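You operate a simulated robot arm through the tools that you are given. There is no shell and no other tool. Be economical: measure what you need, move in short steps, check, and stop when the job is done.

Carry out the task below with a simulated robot arm. There is one attempt and no reset: what you move stays moved.

JOB
Take the red spool and put it on top of the bulb with the green collar.
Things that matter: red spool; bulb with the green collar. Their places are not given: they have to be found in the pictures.

Only the result counts: the job must be done as asked and must still hold three seconds after the hand-in. Knocking over, shifting, dropping, spilling or breaking anything else fails it.

ROBOT AND FRAMES
A 6-joint arm with a two-finger parallel gripper, fixed in place. Base frame: the origin is at the foot of the arm, x ahead of it, y to its left, z up; the work surface is at about z = 0. Units: cm, degrees, N and s.
With the tool pointing down near the work surface it reaches from about 14 to 58 cm from the base axis. Its first joint turns from -66.0 to 66.0 degrees. Payload 2.1 kg.
The TCP is the grasp point between the finger pads, 3 cm short of the fingertips. In the tool frame z runs along the fingers and y along their closing line. Largest opening 9.4 cm; finger width 2.8, thickness 1; the body of the gripper, 5 by 9.6 cm, starts 5.5 cm behind the TCP.
Orientation is that of the tool frame in the base frame, as [roll, pitch, yaw] about the fixed x, y, z axes, in that order (R = Rz(yaw) Ry(pitch) Rx(roll)). With the fingers straight down and closing along the base's y, the tool's x points along the base's -x, its y along +y and its z along -z.

CONTROLS
- The arm moves only by the tool play_rows. Its argument "commands" is a list of rows, each an object (a shift or turn left out is 0, a gripper value left out holds the last) with "delta_pos": the shift along the tool's x, y, z in m, a list of three; "twist": the turn about the tool's z in degrees. In form: [{"delta_pos": [x, y, z], "twist": twist}, ...]. A call has 1 to 12 rows; each row shifts and turns the commanded pose from where the row before left it, along the tool's axes as they then stand. "fingers" is the finger opening in m, from 0 to 0.094, set as the call begins (left out, the last holds). Rows are played at 5 a second. More than 5 cm and 8.6 degrees between two rows, or a gripper value outside its range, and nothing of the call is played. A pose out of reach is approached as far as the arm can. The call stops where the force on the tool passes 40 N (or 10 N more than at its start, if that is more) or the arm is blocked; 0.2 s more then pass. The fingers move at their own pace (about 7.2 cm/s each) and stop on an object; they squeeze with about 32 N. The grip force told is the motor's: it shows also when the fingers shut on nothing. Time passes only in rows, and 0.2 s behind the last, so rows that do not move let the fingers close. The reply holds the time, the measured pose of the TCP, the force on the tool along the base axes, the opening and the grip force, in the units named above and with some noise.
- Cameras (640 x 400 px; columns grow to the right, rows downward): "scene" is fixed at [4.01, -35.65, 50.04]; the picture's right is [0.90, -0.43, 0.00], its down [-0.18, -0.38, -0.91] and it looks along [0.39, 0.82, -0.42] (base axes); focal length 354 px, centre (320, 200). "wrist" rides on the gripper at [-3.7, 0, -5.8] in the tool frame; the picture's right is [0.00, -1.00, 0.00], its down [0.97, 0.00, -0.24] and it looks along [0.24, 0.00, 0.97] (tool axes); focal length 218 px, centre (320, 200).
- get_image(camera): a new picture of that camera. The clock stands still meanwhile.
- measure_at(camera, pixels): for up to 12 pixels [column, row] of the newest picture of that camera ("zoom" is the newest enlarged one), the place [x, y, z] in the base frame of the surface seen there, good to about 0.2 cm. The clock stands still meanwhile.
- zoom(camera, box): a new picture of the part [left, top, right, bottom] of that camera's present view, enlarged. The clock stands still meanwhile.
- sign_off(): hands the job in; it is judged then, once.

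Keep the steps short. Do not move on a guess: measure, check each grasp and each placing, and mend mistakes. In all there are 60 turns and 30 pictures (those below and enlarged ones count). Leave the gripper open and the arm clear of the work at the hand-in unless told otherwise, and finish with a single line.

The tools are called by a JSON object that holds its "name" and its "arguments". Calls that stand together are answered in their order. play_rows: Moves the arm, as the interface text tells. Its arguments: {"type":"object","properties":{"commands":{"type":"array","items":{"type":"object","properties":{"delta_pos":{"type":"array","items":{"type":"number"}},"twist":{"type":"number"}}}},"fingers":{"type":"number"}},"required":["commands"]} The other tools are called the same way: get_image (camera) takes a picture; measure_at (camera, pixels) gives the place of the surface under pixels of a picture; zoom (camera, box) takes an enlarged picture of a part of a camera's view; sign_off () hands the job in.

At the start:

```text
clock: 0.0
eef_pos: [25.41, 9.31, 28.55]
orientation: [180.0, 0.1, -180.0]
force: [-0.2, 0.3, 0.2]
opening: 9.44
grip_force: 0.0
```

scene: 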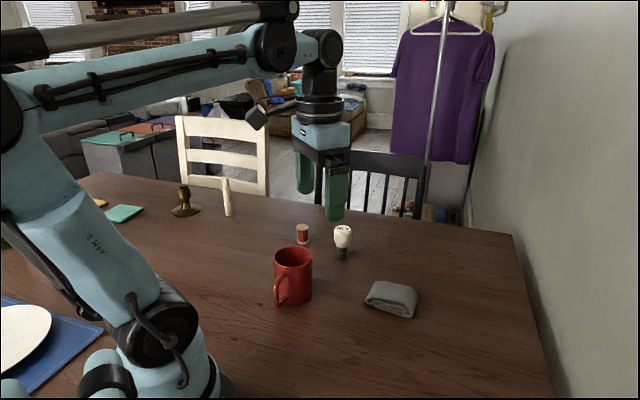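
wrist: 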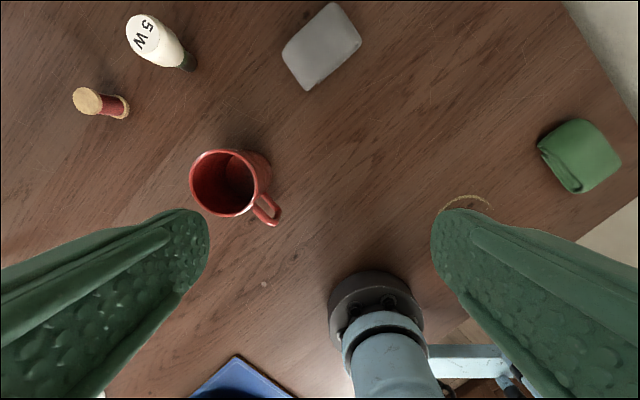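

I see a red spool near (302,233) and a bulb near (343,240) in the scene view. I'll zoom in on both to check the collar colour.

{"name": "zoom", "arguments": {"camera": "scene", "box": [270, 205, 380, 275]}}

{"name": "zoom", "arguments": {"camera": "wrist", "box": [60, 0, 220, 130]}}

```text
5.71 times, centred on (325, 240) of scene
```

zoom: 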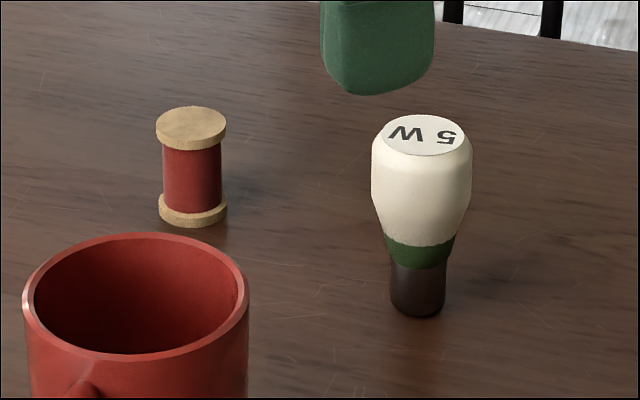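

```text
3.08 times, centred on (140, 65) of wrist
```

zoom: 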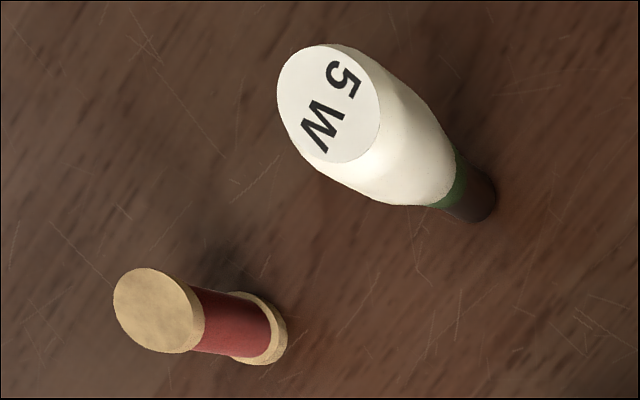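

The bulb has a green collar and a flat top. I'll measure both tops and their bases in the newest enlarged wrist picture: bulb rim and centre, spool rim and centre.

{"name": "measure_at", "arguments": {"camera": "zoom", "pixels": [[328, 104], [284, 90], [374, 115], [330, 50], [330, 158], [156, 312], [118, 305], [196, 320], [150, 272], [160, 348], [270, 358], [488, 212]]}}

{"name": "measure_at", "arguments": {"camera": "scene", "pixels": [[302, 226], [302, 242], [343, 228], [343, 240], [343, 256], [290, 250], [310, 255]]}}

```text
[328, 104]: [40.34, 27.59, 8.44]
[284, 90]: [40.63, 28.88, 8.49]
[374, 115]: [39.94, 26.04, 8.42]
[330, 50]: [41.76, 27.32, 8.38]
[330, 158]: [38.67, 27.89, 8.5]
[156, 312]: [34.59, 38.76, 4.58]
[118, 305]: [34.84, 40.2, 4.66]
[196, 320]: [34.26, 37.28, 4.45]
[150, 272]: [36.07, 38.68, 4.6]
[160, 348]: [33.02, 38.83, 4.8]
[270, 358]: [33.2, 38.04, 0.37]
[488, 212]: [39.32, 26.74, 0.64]
```

```text
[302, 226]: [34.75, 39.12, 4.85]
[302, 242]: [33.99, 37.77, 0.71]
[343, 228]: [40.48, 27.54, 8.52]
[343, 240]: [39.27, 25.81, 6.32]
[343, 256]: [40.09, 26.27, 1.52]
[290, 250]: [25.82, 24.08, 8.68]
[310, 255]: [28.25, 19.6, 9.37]
```

The spool is at about (34.6, 38.8), with its top at 4.65 and a diameter of 3. The bulb top is at about (40.3, 27.6, 8.45). Next I'll move above the spool at z≈20 with the fingers open.

{"name": "play_rows", "arguments": {"commands": [{"delta_pos": [-0.0115, 0.0295, 0.0085]}, {"delta_pos": [-0.0115, 0.0295, 0.0085]}, {"delta_pos": [-0.0115, 0.0295, 0.0085]}, {"delta_pos": [-0.0115, 0.0295, 0.0085]}, {"delta_pos": [-0.0115, 0.0295, 0.0085]}, {"delta_pos": [-0.0115, 0.0295, 0.0085]}, {"delta_pos": [-0.0115, 0.0295, 0.0085]}, {"delta_pos": [-0.0115, 0.0295, 0.0085]}, {"delta_pos": [0, 0.0295, 0.0085]}, {"delta_pos": [0, 0.0295, 0.0085]}, {"delta_pos": [0, 0, 0]}, {"delta_pos": [0, 0, 0]}], "fingers": 0.094}}

{"name": "get_image", "arguments": {"camera": "wrist"}}

```text
clock: 2.6
eef_pos: [34.88, 38.75, 19.94]
orientation: [180.0, 0.0, 180.0]
force: [-0.1, 0.0, -0.4]
opening: 9.39
grip_force: 0.1
```

```text
25 pictures are left
```

wrist: 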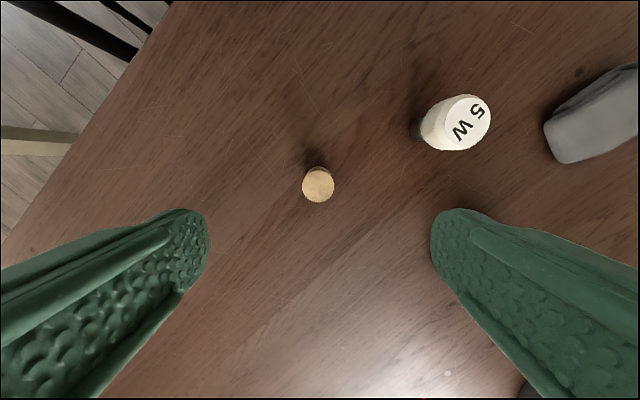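

The spool top is now at (318,185), with rim at columns 303–335 and rows 167–202. The bulb top is near (467,121). I'll measure both again from here.

{"name": "measure_at", "arguments": {"camera": "wrist", "pixels": [[318, 184], [304, 185], [333, 184], [318, 169], [318, 200], [467, 121], [446, 121], [488, 117], [471, 97], [463, 147]]}}

```text
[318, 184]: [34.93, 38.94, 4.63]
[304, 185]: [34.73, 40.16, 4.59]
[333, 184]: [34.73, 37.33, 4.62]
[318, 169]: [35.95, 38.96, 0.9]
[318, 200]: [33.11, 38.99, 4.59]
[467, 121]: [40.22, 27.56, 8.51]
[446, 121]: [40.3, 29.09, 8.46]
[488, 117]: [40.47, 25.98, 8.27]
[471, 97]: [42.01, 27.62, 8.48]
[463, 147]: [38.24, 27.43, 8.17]
```

The spool centre reads (34.6, 38.8). I'll shift 0.25 cm in -x and lower to z≈7, where the tips are at 4, beside the spool.

{"name": "play_rows", "arguments": {"commands": [{"delta_pos": [0.0025, 0.0005, 0.025]}, {"delta_pos": [0, 0, 0.03]}, {"delta_pos": [0, 0, 0.03]}, {"delta_pos": [0, 0, 0.025]}, {"delta_pos": [0, 0, 0.02]}, {"delta_pos": [0, 0, 0]}]}}

{"name": "get_image", "arguments": {"camera": "wrist"}}

```text
clock: 4.0
eef_pos: [34.18, 39.07, 6.84]
orientation: [179.9, -0.1, 180.0]
force: [-0.1, 0.1, -0.1]
opening: 9.41
grip_force: 0.1
```

```text
24 pictures are left
```

wrist: 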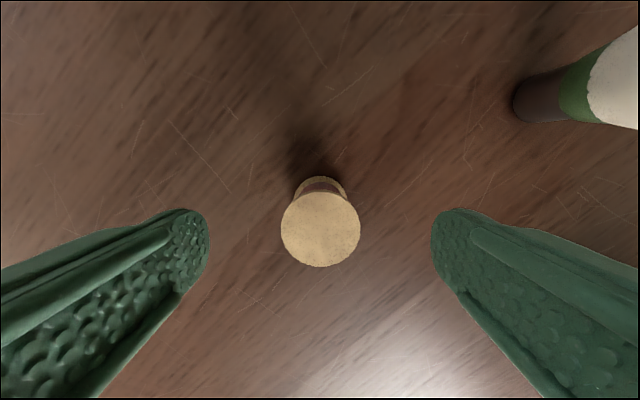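

{"name": "measure_at", "arguments": {"camera": "wrist", "pixels": [[320, 229], [283, 229], [358, 229], [320, 194], [320, 264]]}}

{"name": "play_rows", "arguments": {"commands": [{"delta_pos": [0, 0, 0]}]}}

```text
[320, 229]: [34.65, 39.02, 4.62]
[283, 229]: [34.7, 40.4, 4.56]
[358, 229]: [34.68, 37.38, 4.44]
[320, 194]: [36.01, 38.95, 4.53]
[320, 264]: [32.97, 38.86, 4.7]
```

```text
clock: 4.4
eef_pos: [34.24, 38.87, 6.96]
orientation: [-180.0, -0.1, -179.9]
force: [-0.2, -0.7, -0.6]
opening: 9.42
grip_force: 0.1
```

The spool centre is (34.5, 38.9) and the TCP is about 0.4 cm short in x, which the picture agrees with. I'll correct by +0.4 cm in x and lower to z≈3.5.

{"name": "play_rows", "arguments": {"commands": [{"delta_pos": [-0.004, 0, 0.005]}, {"delta_pos": [0, 0, 0.01]}, {"delta_pos": [0, 0, 0.01]}, {"delta_pos": [0, 0, 0.009]}, {"delta_pos": [0, 0, 0]}, {"delta_pos": [0, 0, 0]}]}}

{"name": "get_image", "arguments": {"camera": "wrist"}}

```text
clock: 5.8
eef_pos: [34.7, 39.02, 3.7]
orientation: [-179.9, 0.0, 180.0]
force: [0.0, 0.5, -0.5]
opening: 9.38
grip_force: 0.1
```

```text
23 pictures are left
```

wrist: 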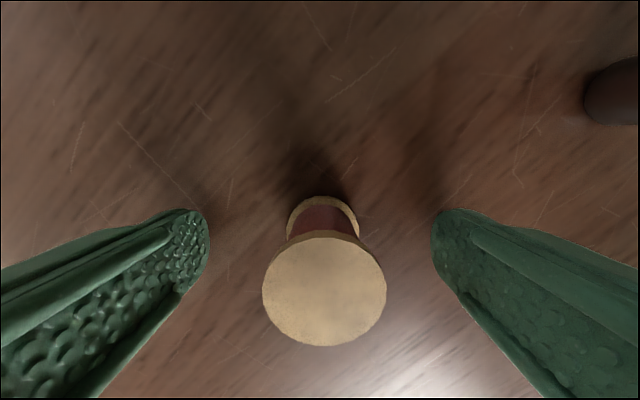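

The spool top is centred between the fingers at (324,291), and I expected row 295. I'll lower another 0.3 cm so both flanges are held, then close.

{"name": "play_rows", "arguments": {"commands": [{"delta_pos": [0, 0, 0.003]}, {"delta_pos": [0, 0, 0]}]}}

{"name": "play_rows", "arguments": {"commands": [{"delta_pos": [0, 0, 0]}, {"delta_pos": [0, 0, 0]}, {"delta_pos": [0, 0, 0]}, {"delta_pos": [0, 0, 0]}, {"delta_pos": [0, 0, 0]}], "fingers": 0.0}}

{"name": "get_image", "arguments": {"camera": "wrist"}}

```text
clock: 6.4
eef_pos: [34.75, 38.97, 3.27]
orientation: [180.0, 0.1, -180.0]
force: [-0.5, -0.5, 0.1]
opening: 9.38
grip_force: 0.0
```

```text
clock: 7.6
eef_pos: [34.75, 38.94, 3.38]
orientation: [-180.0, -0.1, 180.0]
force: [0.3, 0.3, 0.2]
opening: 3.03
grip_force: 31.8
```

```text
22 pictures are left
```

wrist: 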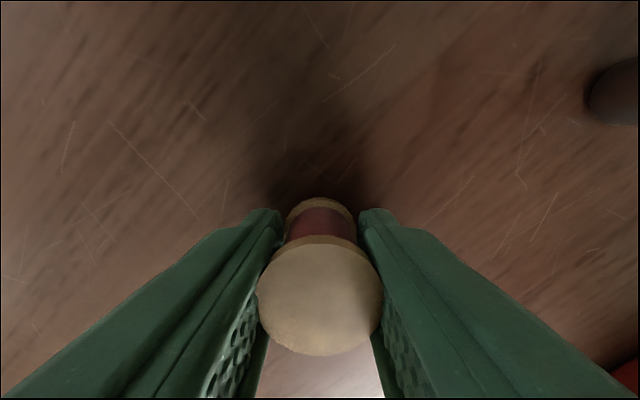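

The grip stopped at 3.03 cm with 32 N, so the spool is held upright. I'll lift straight up to z≈16.

{"name": "play_rows", "arguments": {"commands": [{"delta_pos": [0, 0, -0.01]}, {"delta_pos": [0, 0, -0.02]}, {"delta_pos": [0, 0, -0.025]}, {"delta_pos": [0, 0, -0.025]}, {"delta_pos": [0, 0, -0.025]}, {"delta_pos": [0, 0, -0.02]}, {"delta_pos": [0, 0, 0]}, {"delta_pos": [0, 0, 0]}]}}

{"name": "get_image", "arguments": {"camera": "wrist"}}

```text
clock: 9.4
eef_pos: [34.74, 38.79, 15.86]
orientation: [-180.0, 0.0, 179.9]
force: [-0.2, -0.5, 0.0]
opening: 3.04
grip_force: 31.8
```

```text
21 pictures are left
```

wrist: 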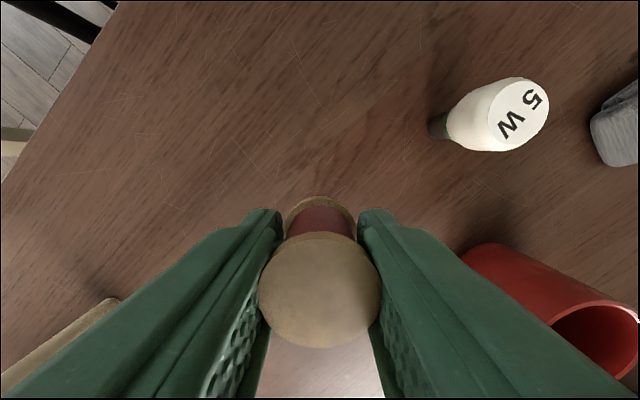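

The spool is still held and level. I'll measure the spool top and bulb top once more, then move sideways at this height, with the spool bottom at z≈12.5, over the bulb.

{"name": "measure_at", "arguments": {"camera": "wrist", "pixels": [[320, 290], [262, 290], [376, 290], [320, 240], [320, 343], [518, 115], [490, 117], [546, 112], [522, 84], [514, 147]]}}

{"name": "play_rows", "arguments": {"commands": [{"delta_pos": [-0.0111, -0.0226, 0]}, {"delta_pos": [-0.0111, -0.0226, 0]}, {"delta_pos": [-0.0111, -0.0226, 0]}, {"delta_pos": [-0.0111, -0.0226, 0]}, {"delta_pos": [-0.0111, -0.0226, 0]}, {"delta_pos": [0, 0, 0]}, {"delta_pos": [0, 0, 0]}, {"delta_pos": [0, 0, 0]}]}}

{"name": "zoom", "arguments": {"camera": "scene", "box": [280, 160, 400, 270]}}

{"name": "get_image", "arguments": {"camera": "wrist"}}

```text
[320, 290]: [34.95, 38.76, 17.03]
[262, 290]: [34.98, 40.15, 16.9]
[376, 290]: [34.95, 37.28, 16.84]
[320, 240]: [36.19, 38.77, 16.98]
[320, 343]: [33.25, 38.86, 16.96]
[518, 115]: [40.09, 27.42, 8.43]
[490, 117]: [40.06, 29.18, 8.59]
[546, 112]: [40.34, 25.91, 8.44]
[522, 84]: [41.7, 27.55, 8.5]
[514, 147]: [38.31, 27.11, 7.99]
```

```text
clock: 11.2
eef_pos: [40.6, 27.72, 15.7]
orientation: [-180.0, 0.1, 180.0]
force: [0.6, 0.0, 0.0]
opening: 3.01
grip_force: 32.3
```

```text
3.64 times, centred on (340, 215) of scene
```

zoom: 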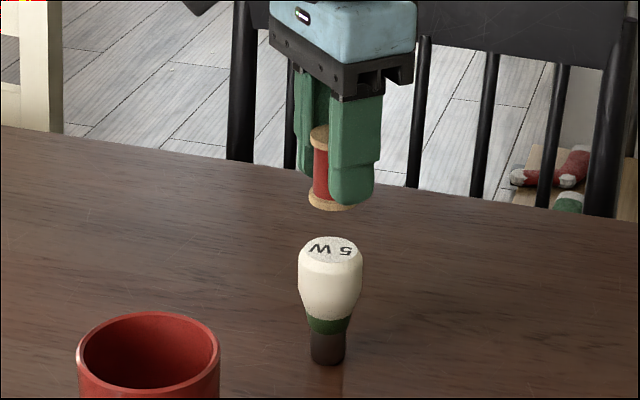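

```text
19 pictures are left
```

wrist: 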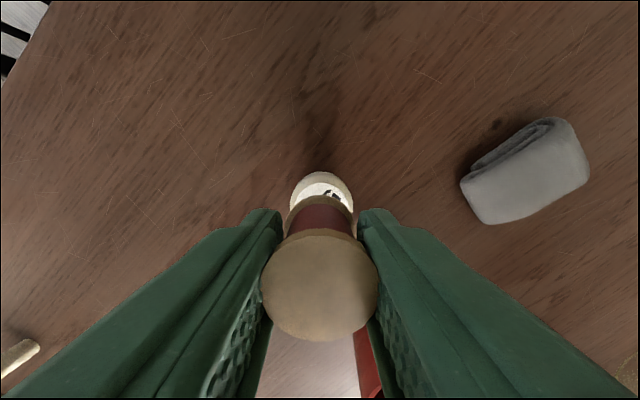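

I'll measure the spool's top rim here and compare it with the bulb centre at (40.2, 27.5).

{"name": "measure_at", "arguments": {"camera": "wrist", "pixels": [[263, 285], [376, 285], [320, 235], [320, 338], [320, 285], [320, 200], [320, 175], [320, 188], [293, 195], [351, 195]]}}

{"name": "measure_at", "arguments": {"camera": "zoom", "pixels": [[331, 209], [316, 203], [331, 249], [303, 249], [360, 249]]}}

{"name": "play_rows", "arguments": {"commands": [{"delta_pos": [0, 0, 0]}]}}

```text
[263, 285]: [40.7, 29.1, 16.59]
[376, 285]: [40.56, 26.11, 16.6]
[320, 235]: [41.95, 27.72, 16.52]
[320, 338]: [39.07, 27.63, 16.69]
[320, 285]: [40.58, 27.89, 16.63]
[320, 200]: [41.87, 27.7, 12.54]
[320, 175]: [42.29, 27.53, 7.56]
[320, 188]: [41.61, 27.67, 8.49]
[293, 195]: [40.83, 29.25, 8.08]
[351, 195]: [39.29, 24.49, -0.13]
```

```text
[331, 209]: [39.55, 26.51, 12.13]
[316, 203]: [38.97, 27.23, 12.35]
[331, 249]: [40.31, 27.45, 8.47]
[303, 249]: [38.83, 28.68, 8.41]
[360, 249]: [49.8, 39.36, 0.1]
```

```text
clock: 11.6
eef_pos: [40.57, 27.7, 15.73]
orientation: [180.0, -0.1, -180.0]
force: [0.3, -0.4, -0.4]
opening: 3.01
grip_force: 32.2
```

The spool centre is (40.5, 27.65) and needs about -0.3 in x and -0.13 in y. I'll correct that and lower 2.6 cm, leaving about 1 cm of gap.

{"name": "play_rows", "arguments": {"commands": [{"delta_pos": [0.003, -0.0013, 0]}, {"delta_pos": [0, 0, 0.01]}, {"delta_pos": [0, 0, 0.01]}, {"delta_pos": [0, 0, 0.006]}, {"delta_pos": [0, 0, 0]}, {"delta_pos": [0, 0, 0]}]}}

{"name": "zoom", "arguments": {"camera": "scene", "box": [300, 180, 390, 265]}}

{"name": "get_image", "arguments": {"camera": "wrist"}}

```text
clock: 13.0
eef_pos: [40.11, 27.59, 13.27]
orientation: [-180.0, 0.0, 180.0]
force: [0.0, -0.1, 0.2]
opening: 3.02
grip_force: 31.6
```

```text
4.71 times, centred on (345, 222) of scene
```

zoom: 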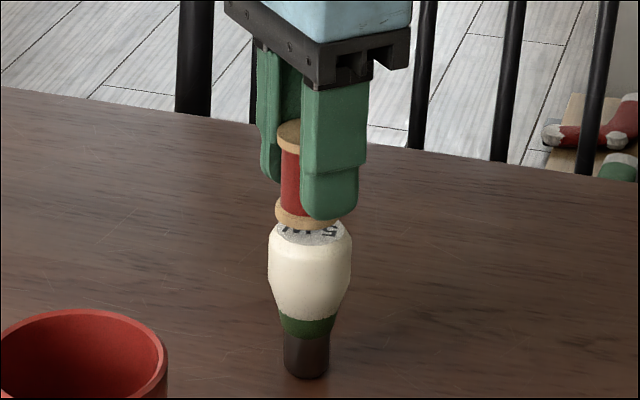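

```text
17 pictures are left
```

wrist: 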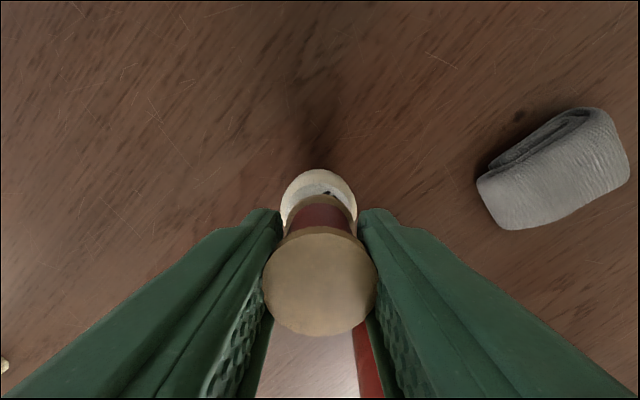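

{"name": "measure_at", "arguments": {"camera": "wrist", "pixels": [[266, 282], [374, 282], [320, 232], [320, 331], [320, 282], [320, 201], [320, 188], [290, 205], [351, 200]]}}

{"name": "measure_at", "arguments": {"camera": "zoom", "pixels": [[280, 217], [300, 226], [280, 232], [310, 240], [274, 232], [346, 235], [288, 130]]}}

```text
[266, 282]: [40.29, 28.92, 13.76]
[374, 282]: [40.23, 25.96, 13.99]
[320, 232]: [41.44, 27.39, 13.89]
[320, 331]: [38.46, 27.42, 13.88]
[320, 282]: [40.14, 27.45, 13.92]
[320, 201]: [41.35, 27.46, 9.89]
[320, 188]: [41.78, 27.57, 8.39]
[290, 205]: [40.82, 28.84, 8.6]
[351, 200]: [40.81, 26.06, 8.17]
```

```text
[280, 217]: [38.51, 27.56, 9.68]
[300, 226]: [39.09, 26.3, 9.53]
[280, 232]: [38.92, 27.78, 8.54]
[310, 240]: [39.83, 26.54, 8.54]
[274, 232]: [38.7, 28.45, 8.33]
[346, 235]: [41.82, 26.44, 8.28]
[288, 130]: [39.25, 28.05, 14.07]
```

The spool is upright and slowly creeping down in the grip. Its bottom is now at about 9.25, about 0.8 above the bulb, and its centre is (40.0, 27.43). I'll nudge +0.15 in x and lower 0.5.

{"name": "play_rows", "arguments": {"commands": [{"delta_pos": [-0.0015, 0.0007, 0.002]}, {"delta_pos": [0, 0, 0.003]}, {"delta_pos": [0, 0, 0]}]}}

{"name": "get_image", "arguments": {"camera": "wrist"}}

{"name": "zoom", "arguments": {"camera": "scene", "box": [320, 195, 370, 260]}}

```text
clock: 13.8
eef_pos: [40.19, 27.68, 12.84]
orientation: [180.0, -0.1, 179.9]
force: [0.5, -0.8, 0.7]
opening: 3.04
grip_force: 31.7
```

```text
16 pictures are left
```

wrist: 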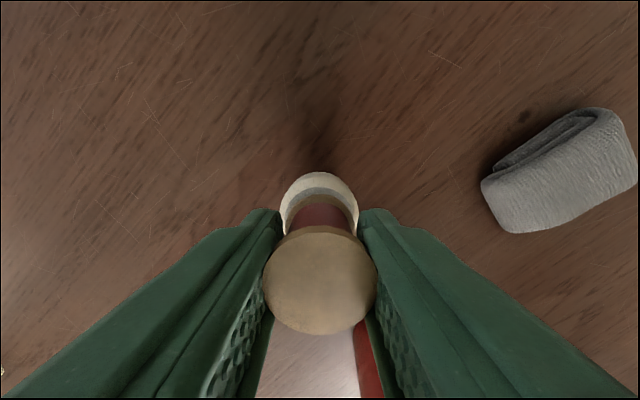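

```text
6.15 times, centred on (345, 228) of scene
```

zoom: 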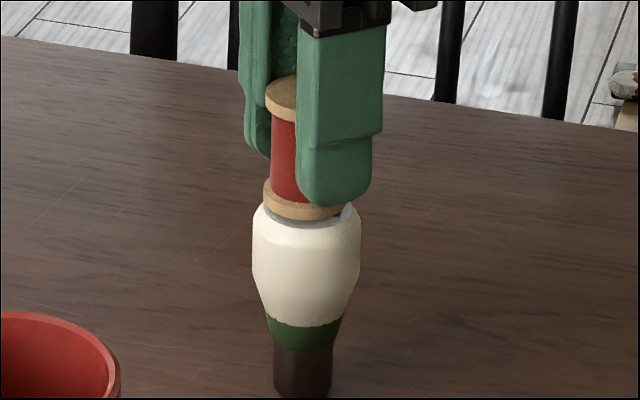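

{"name": "measure_at", "arguments": {"camera": "wrist", "pixels": [[266, 280], [374, 280], [320, 231], [320, 330], [320, 280], [320, 200], [320, 188], [320, 175]]}}

{"name": "measure_at", "arguments": {"camera": "zoom", "pixels": [[290, 210], [268, 200], [290, 222], [262, 208], [345, 212], [258, 215]]}}

```text
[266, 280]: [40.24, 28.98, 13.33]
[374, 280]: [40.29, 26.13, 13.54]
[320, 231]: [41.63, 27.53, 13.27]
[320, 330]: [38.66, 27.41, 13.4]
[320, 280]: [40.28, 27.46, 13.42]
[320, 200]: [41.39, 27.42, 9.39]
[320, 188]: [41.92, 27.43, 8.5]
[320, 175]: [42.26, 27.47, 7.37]
```

```text
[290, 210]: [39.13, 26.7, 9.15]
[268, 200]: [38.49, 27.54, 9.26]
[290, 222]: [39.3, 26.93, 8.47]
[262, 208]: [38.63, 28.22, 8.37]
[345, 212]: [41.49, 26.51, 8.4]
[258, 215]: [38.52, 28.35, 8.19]
```

The centre is now (40.18, 27.5), in line with the bulb, with a gap of about 0.3 cm. I'll lower 0.2 and read the force.

{"name": "play_rows", "arguments": {"commands": [{"delta_pos": [0, 0, 0.001]}, {"delta_pos": [0, 0, 0.001]}, {"delta_pos": [0, 0, 0]}]}}

{"name": "zoom", "arguments": {"camera": "scene", "box": [320, 195, 370, 260]}}

```text
clock: 14.6
eef_pos: [40.01, 27.44, 12.6]
orientation: [-180.0, 0.0, 180.0]
force: [-0.1, 0.5, 0.0]
opening: 3.02
grip_force: 32.0
```

```text
6.15 times, centred on (345, 228) of scene
```

zoom: 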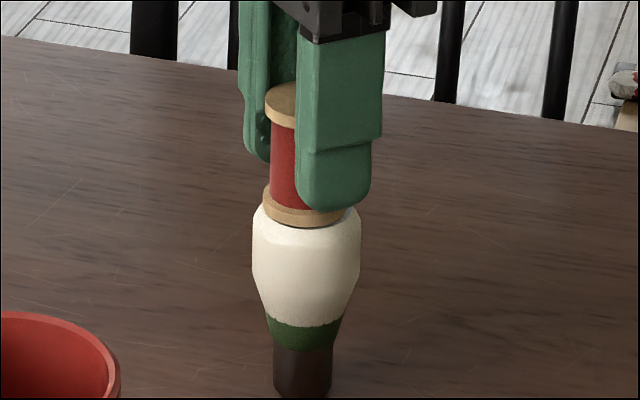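

There's no contact force yet. I'll lower 0.1 more and read again.

{"name": "play_rows", "arguments": {"commands": [{"delta_pos": [0, 0, 0.001]}, {"delta_pos": [0, 0, 0]}]}}

{"name": "measure_at", "arguments": {"camera": "zoom", "pixels": [[288, 221], [270, 213], [305, 224], [288, 229], [280, 95]]}}

```text
clock: 15.2
eef_pos: [40.01, 27.47, 12.43]
orientation: [180.0, 0.0, -180.0]
force: [0.8, -0.3, 0.3]
opening: 3.04
grip_force: 31.7
```

```text
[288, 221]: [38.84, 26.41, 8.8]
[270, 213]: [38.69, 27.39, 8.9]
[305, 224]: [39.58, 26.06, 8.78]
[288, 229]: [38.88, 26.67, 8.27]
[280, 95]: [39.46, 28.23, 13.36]
```

{"name": "play_rows", "arguments": {"commands": [{"delta_pos": [-0.0005, 0, 0.001]}, {"delta_pos": [0, 0, 0]}]}}

{"name": "zoom", "arguments": {"camera": "scene", "box": [320, 195, 370, 260]}}

{"name": "get_image", "arguments": {"camera": "wrist"}}

```text
clock: 15.8
eef_pos: [40.12, 27.57, 12.5]
orientation: [-180.0, -0.1, 180.0]
force: [0.5, 0.1, 1.0]
opening: 3.0
grip_force: 31.9
```

```text
6.15 times, centred on (345, 228) of scene
```

zoom: 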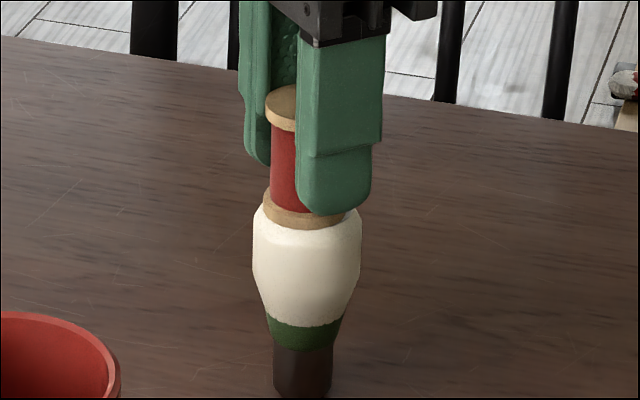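

```text
12 pictures are left
```

wrist: 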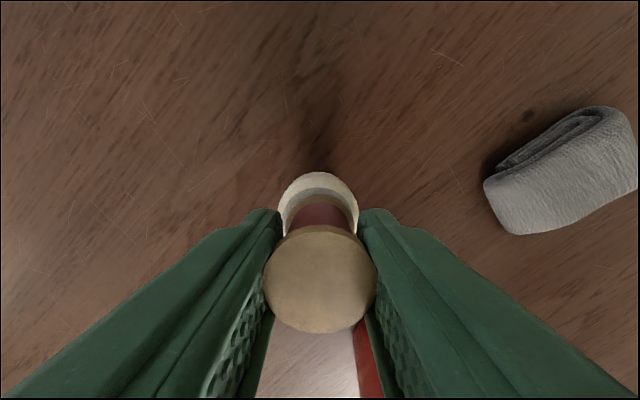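

{"name": "measure_at", "arguments": {"camera": "wrist", "pixels": [[266, 280], [374, 280], [320, 231], [320, 329], [320, 280], [320, 200], [320, 188]]}}

{"name": "play_rows", "arguments": {"commands": [{"delta_pos": [0, 0, 0.0005]}, {"delta_pos": [0, 0, 0.0005]}, {"delta_pos": [0, 0, 0]}]}}

```text
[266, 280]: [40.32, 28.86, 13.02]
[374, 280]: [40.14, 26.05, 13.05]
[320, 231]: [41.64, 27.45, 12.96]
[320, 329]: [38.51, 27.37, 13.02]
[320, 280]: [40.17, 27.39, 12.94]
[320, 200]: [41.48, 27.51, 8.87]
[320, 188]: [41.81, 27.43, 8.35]
```

```text
clock: 16.6
eef_pos: [40.28, 27.44, 12.24]
orientation: [-180.0, 0.1, -180.0]
force: [-0.9, -0.3, 3.1]
opening: 3.0
grip_force: 31.9
```

The upward force is 3.1 N, which suggests contact. One still row will confirm it.

{"name": "play_rows", "arguments": {"commands": [{"delta_pos": [0, 0, 0]}]}}

{"name": "zoom", "arguments": {"camera": "scene", "box": [320, 195, 370, 260]}}

```text
clock: 17.0
eef_pos: [40.23, 27.56, 12.35]
orientation: [-180.0, 0.0, -180.0]
force: [-0.8, -0.5, 1.3]
opening: 3.01
grip_force: 32.0
```

```text
6.15 times, centred on (345, 228) of scene
```

zoom: 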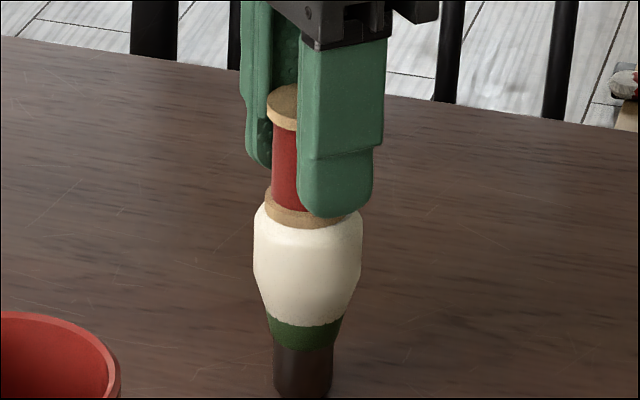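

The spool is resting on the bulb: the force rose and the grip slid slightly down the spool. I'll release gently in stages.

{"name": "play_rows", "arguments": {"commands": [{"delta_pos": [0, 0, 0]}, {"delta_pos": [0, 0, 0]}], "fingers": 0.034}}

{"name": "zoom", "arguments": {"camera": "scene", "box": [320, 195, 370, 260]}}

```text
clock: 17.6
eef_pos: [40.28, 27.44, 12.3]
orientation: [-180.0, -0.1, -179.9]
force: [0.5, 0.1, 0.1]
opening: 3.4
grip_force: 0.1
```

```text
6.15 times, centred on (345, 228) of scene
```

zoom: 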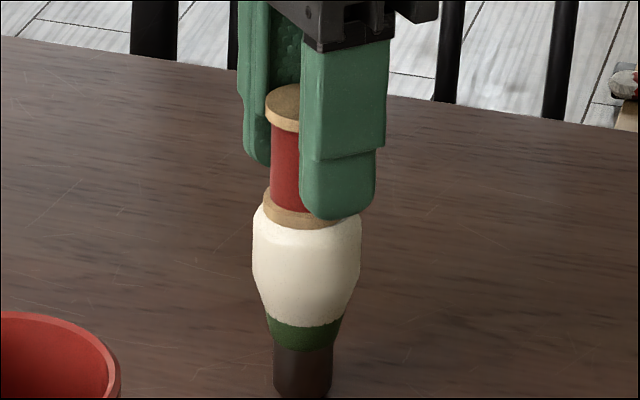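

The spool stands free on the bulb. I'll open the fingers fully and then rise straight up.

{"name": "play_rows", "arguments": {"commands": [{"delta_pos": [0, 0, 0]}, {"delta_pos": [0, 0, 0]}, {"delta_pos": [0, 0, 0]}, {"delta_pos": [0, 0, 0]}, {"delta_pos": [0, 0, -0.01]}, {"delta_pos": [0, 0, -0.02]}, {"delta_pos": [0, 0, -0.03]}, {"delta_pos": [0, 0, -0.03]}, {"delta_pos": [0, 0, -0.03]}, {"delta_pos": [0, 0, 0]}, {"delta_pos": [0, 0, 0]}], "fingers": 0.09}}

{"name": "zoom", "arguments": {"camera": "scene", "box": [270, 160, 400, 270]}}

{"name": "get_image", "arguments": {"camera": "wrist"}}

```text
clock: 20.0
eef_pos: [39.99, 27.41, 24.4]
orientation: [-180.0, 0.0, -179.9]
force: [-0.5, -0.4, -0.2]
opening: 8.98
grip_force: 0.0
```

```text
3.64 times, centred on (335, 215) of scene
```

zoom: 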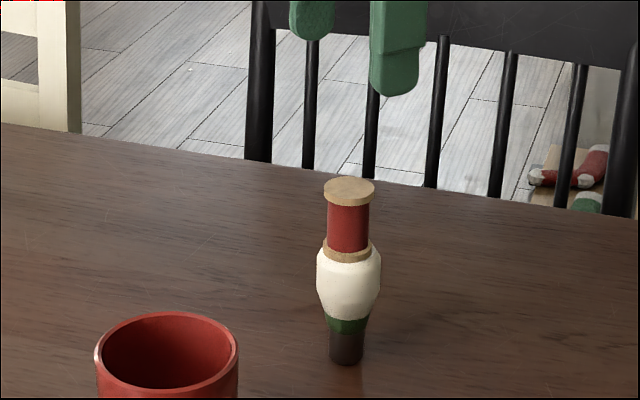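

```text
8 pictures are left
```

wrist: 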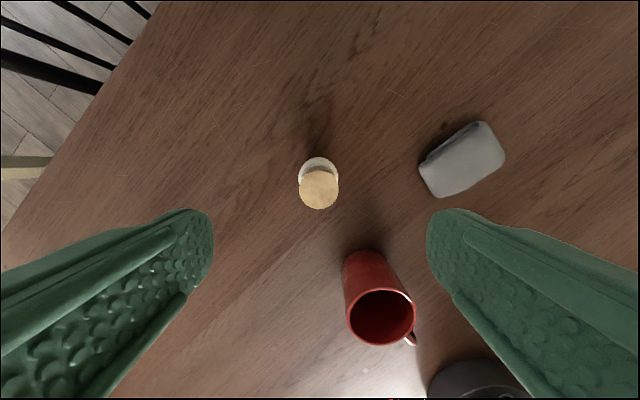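

The spool stands upright and centred on the bulb, nothing else has moved, the gripper is open and the arm is clear. I'll hand it in.

{"name": "sign_off", "arguments": {}}

```text
The job is handed in.
```

The red spool is standing upright on top of the bulb with the green collar; the gripper is open, the arm is clear, and the job is handed in.
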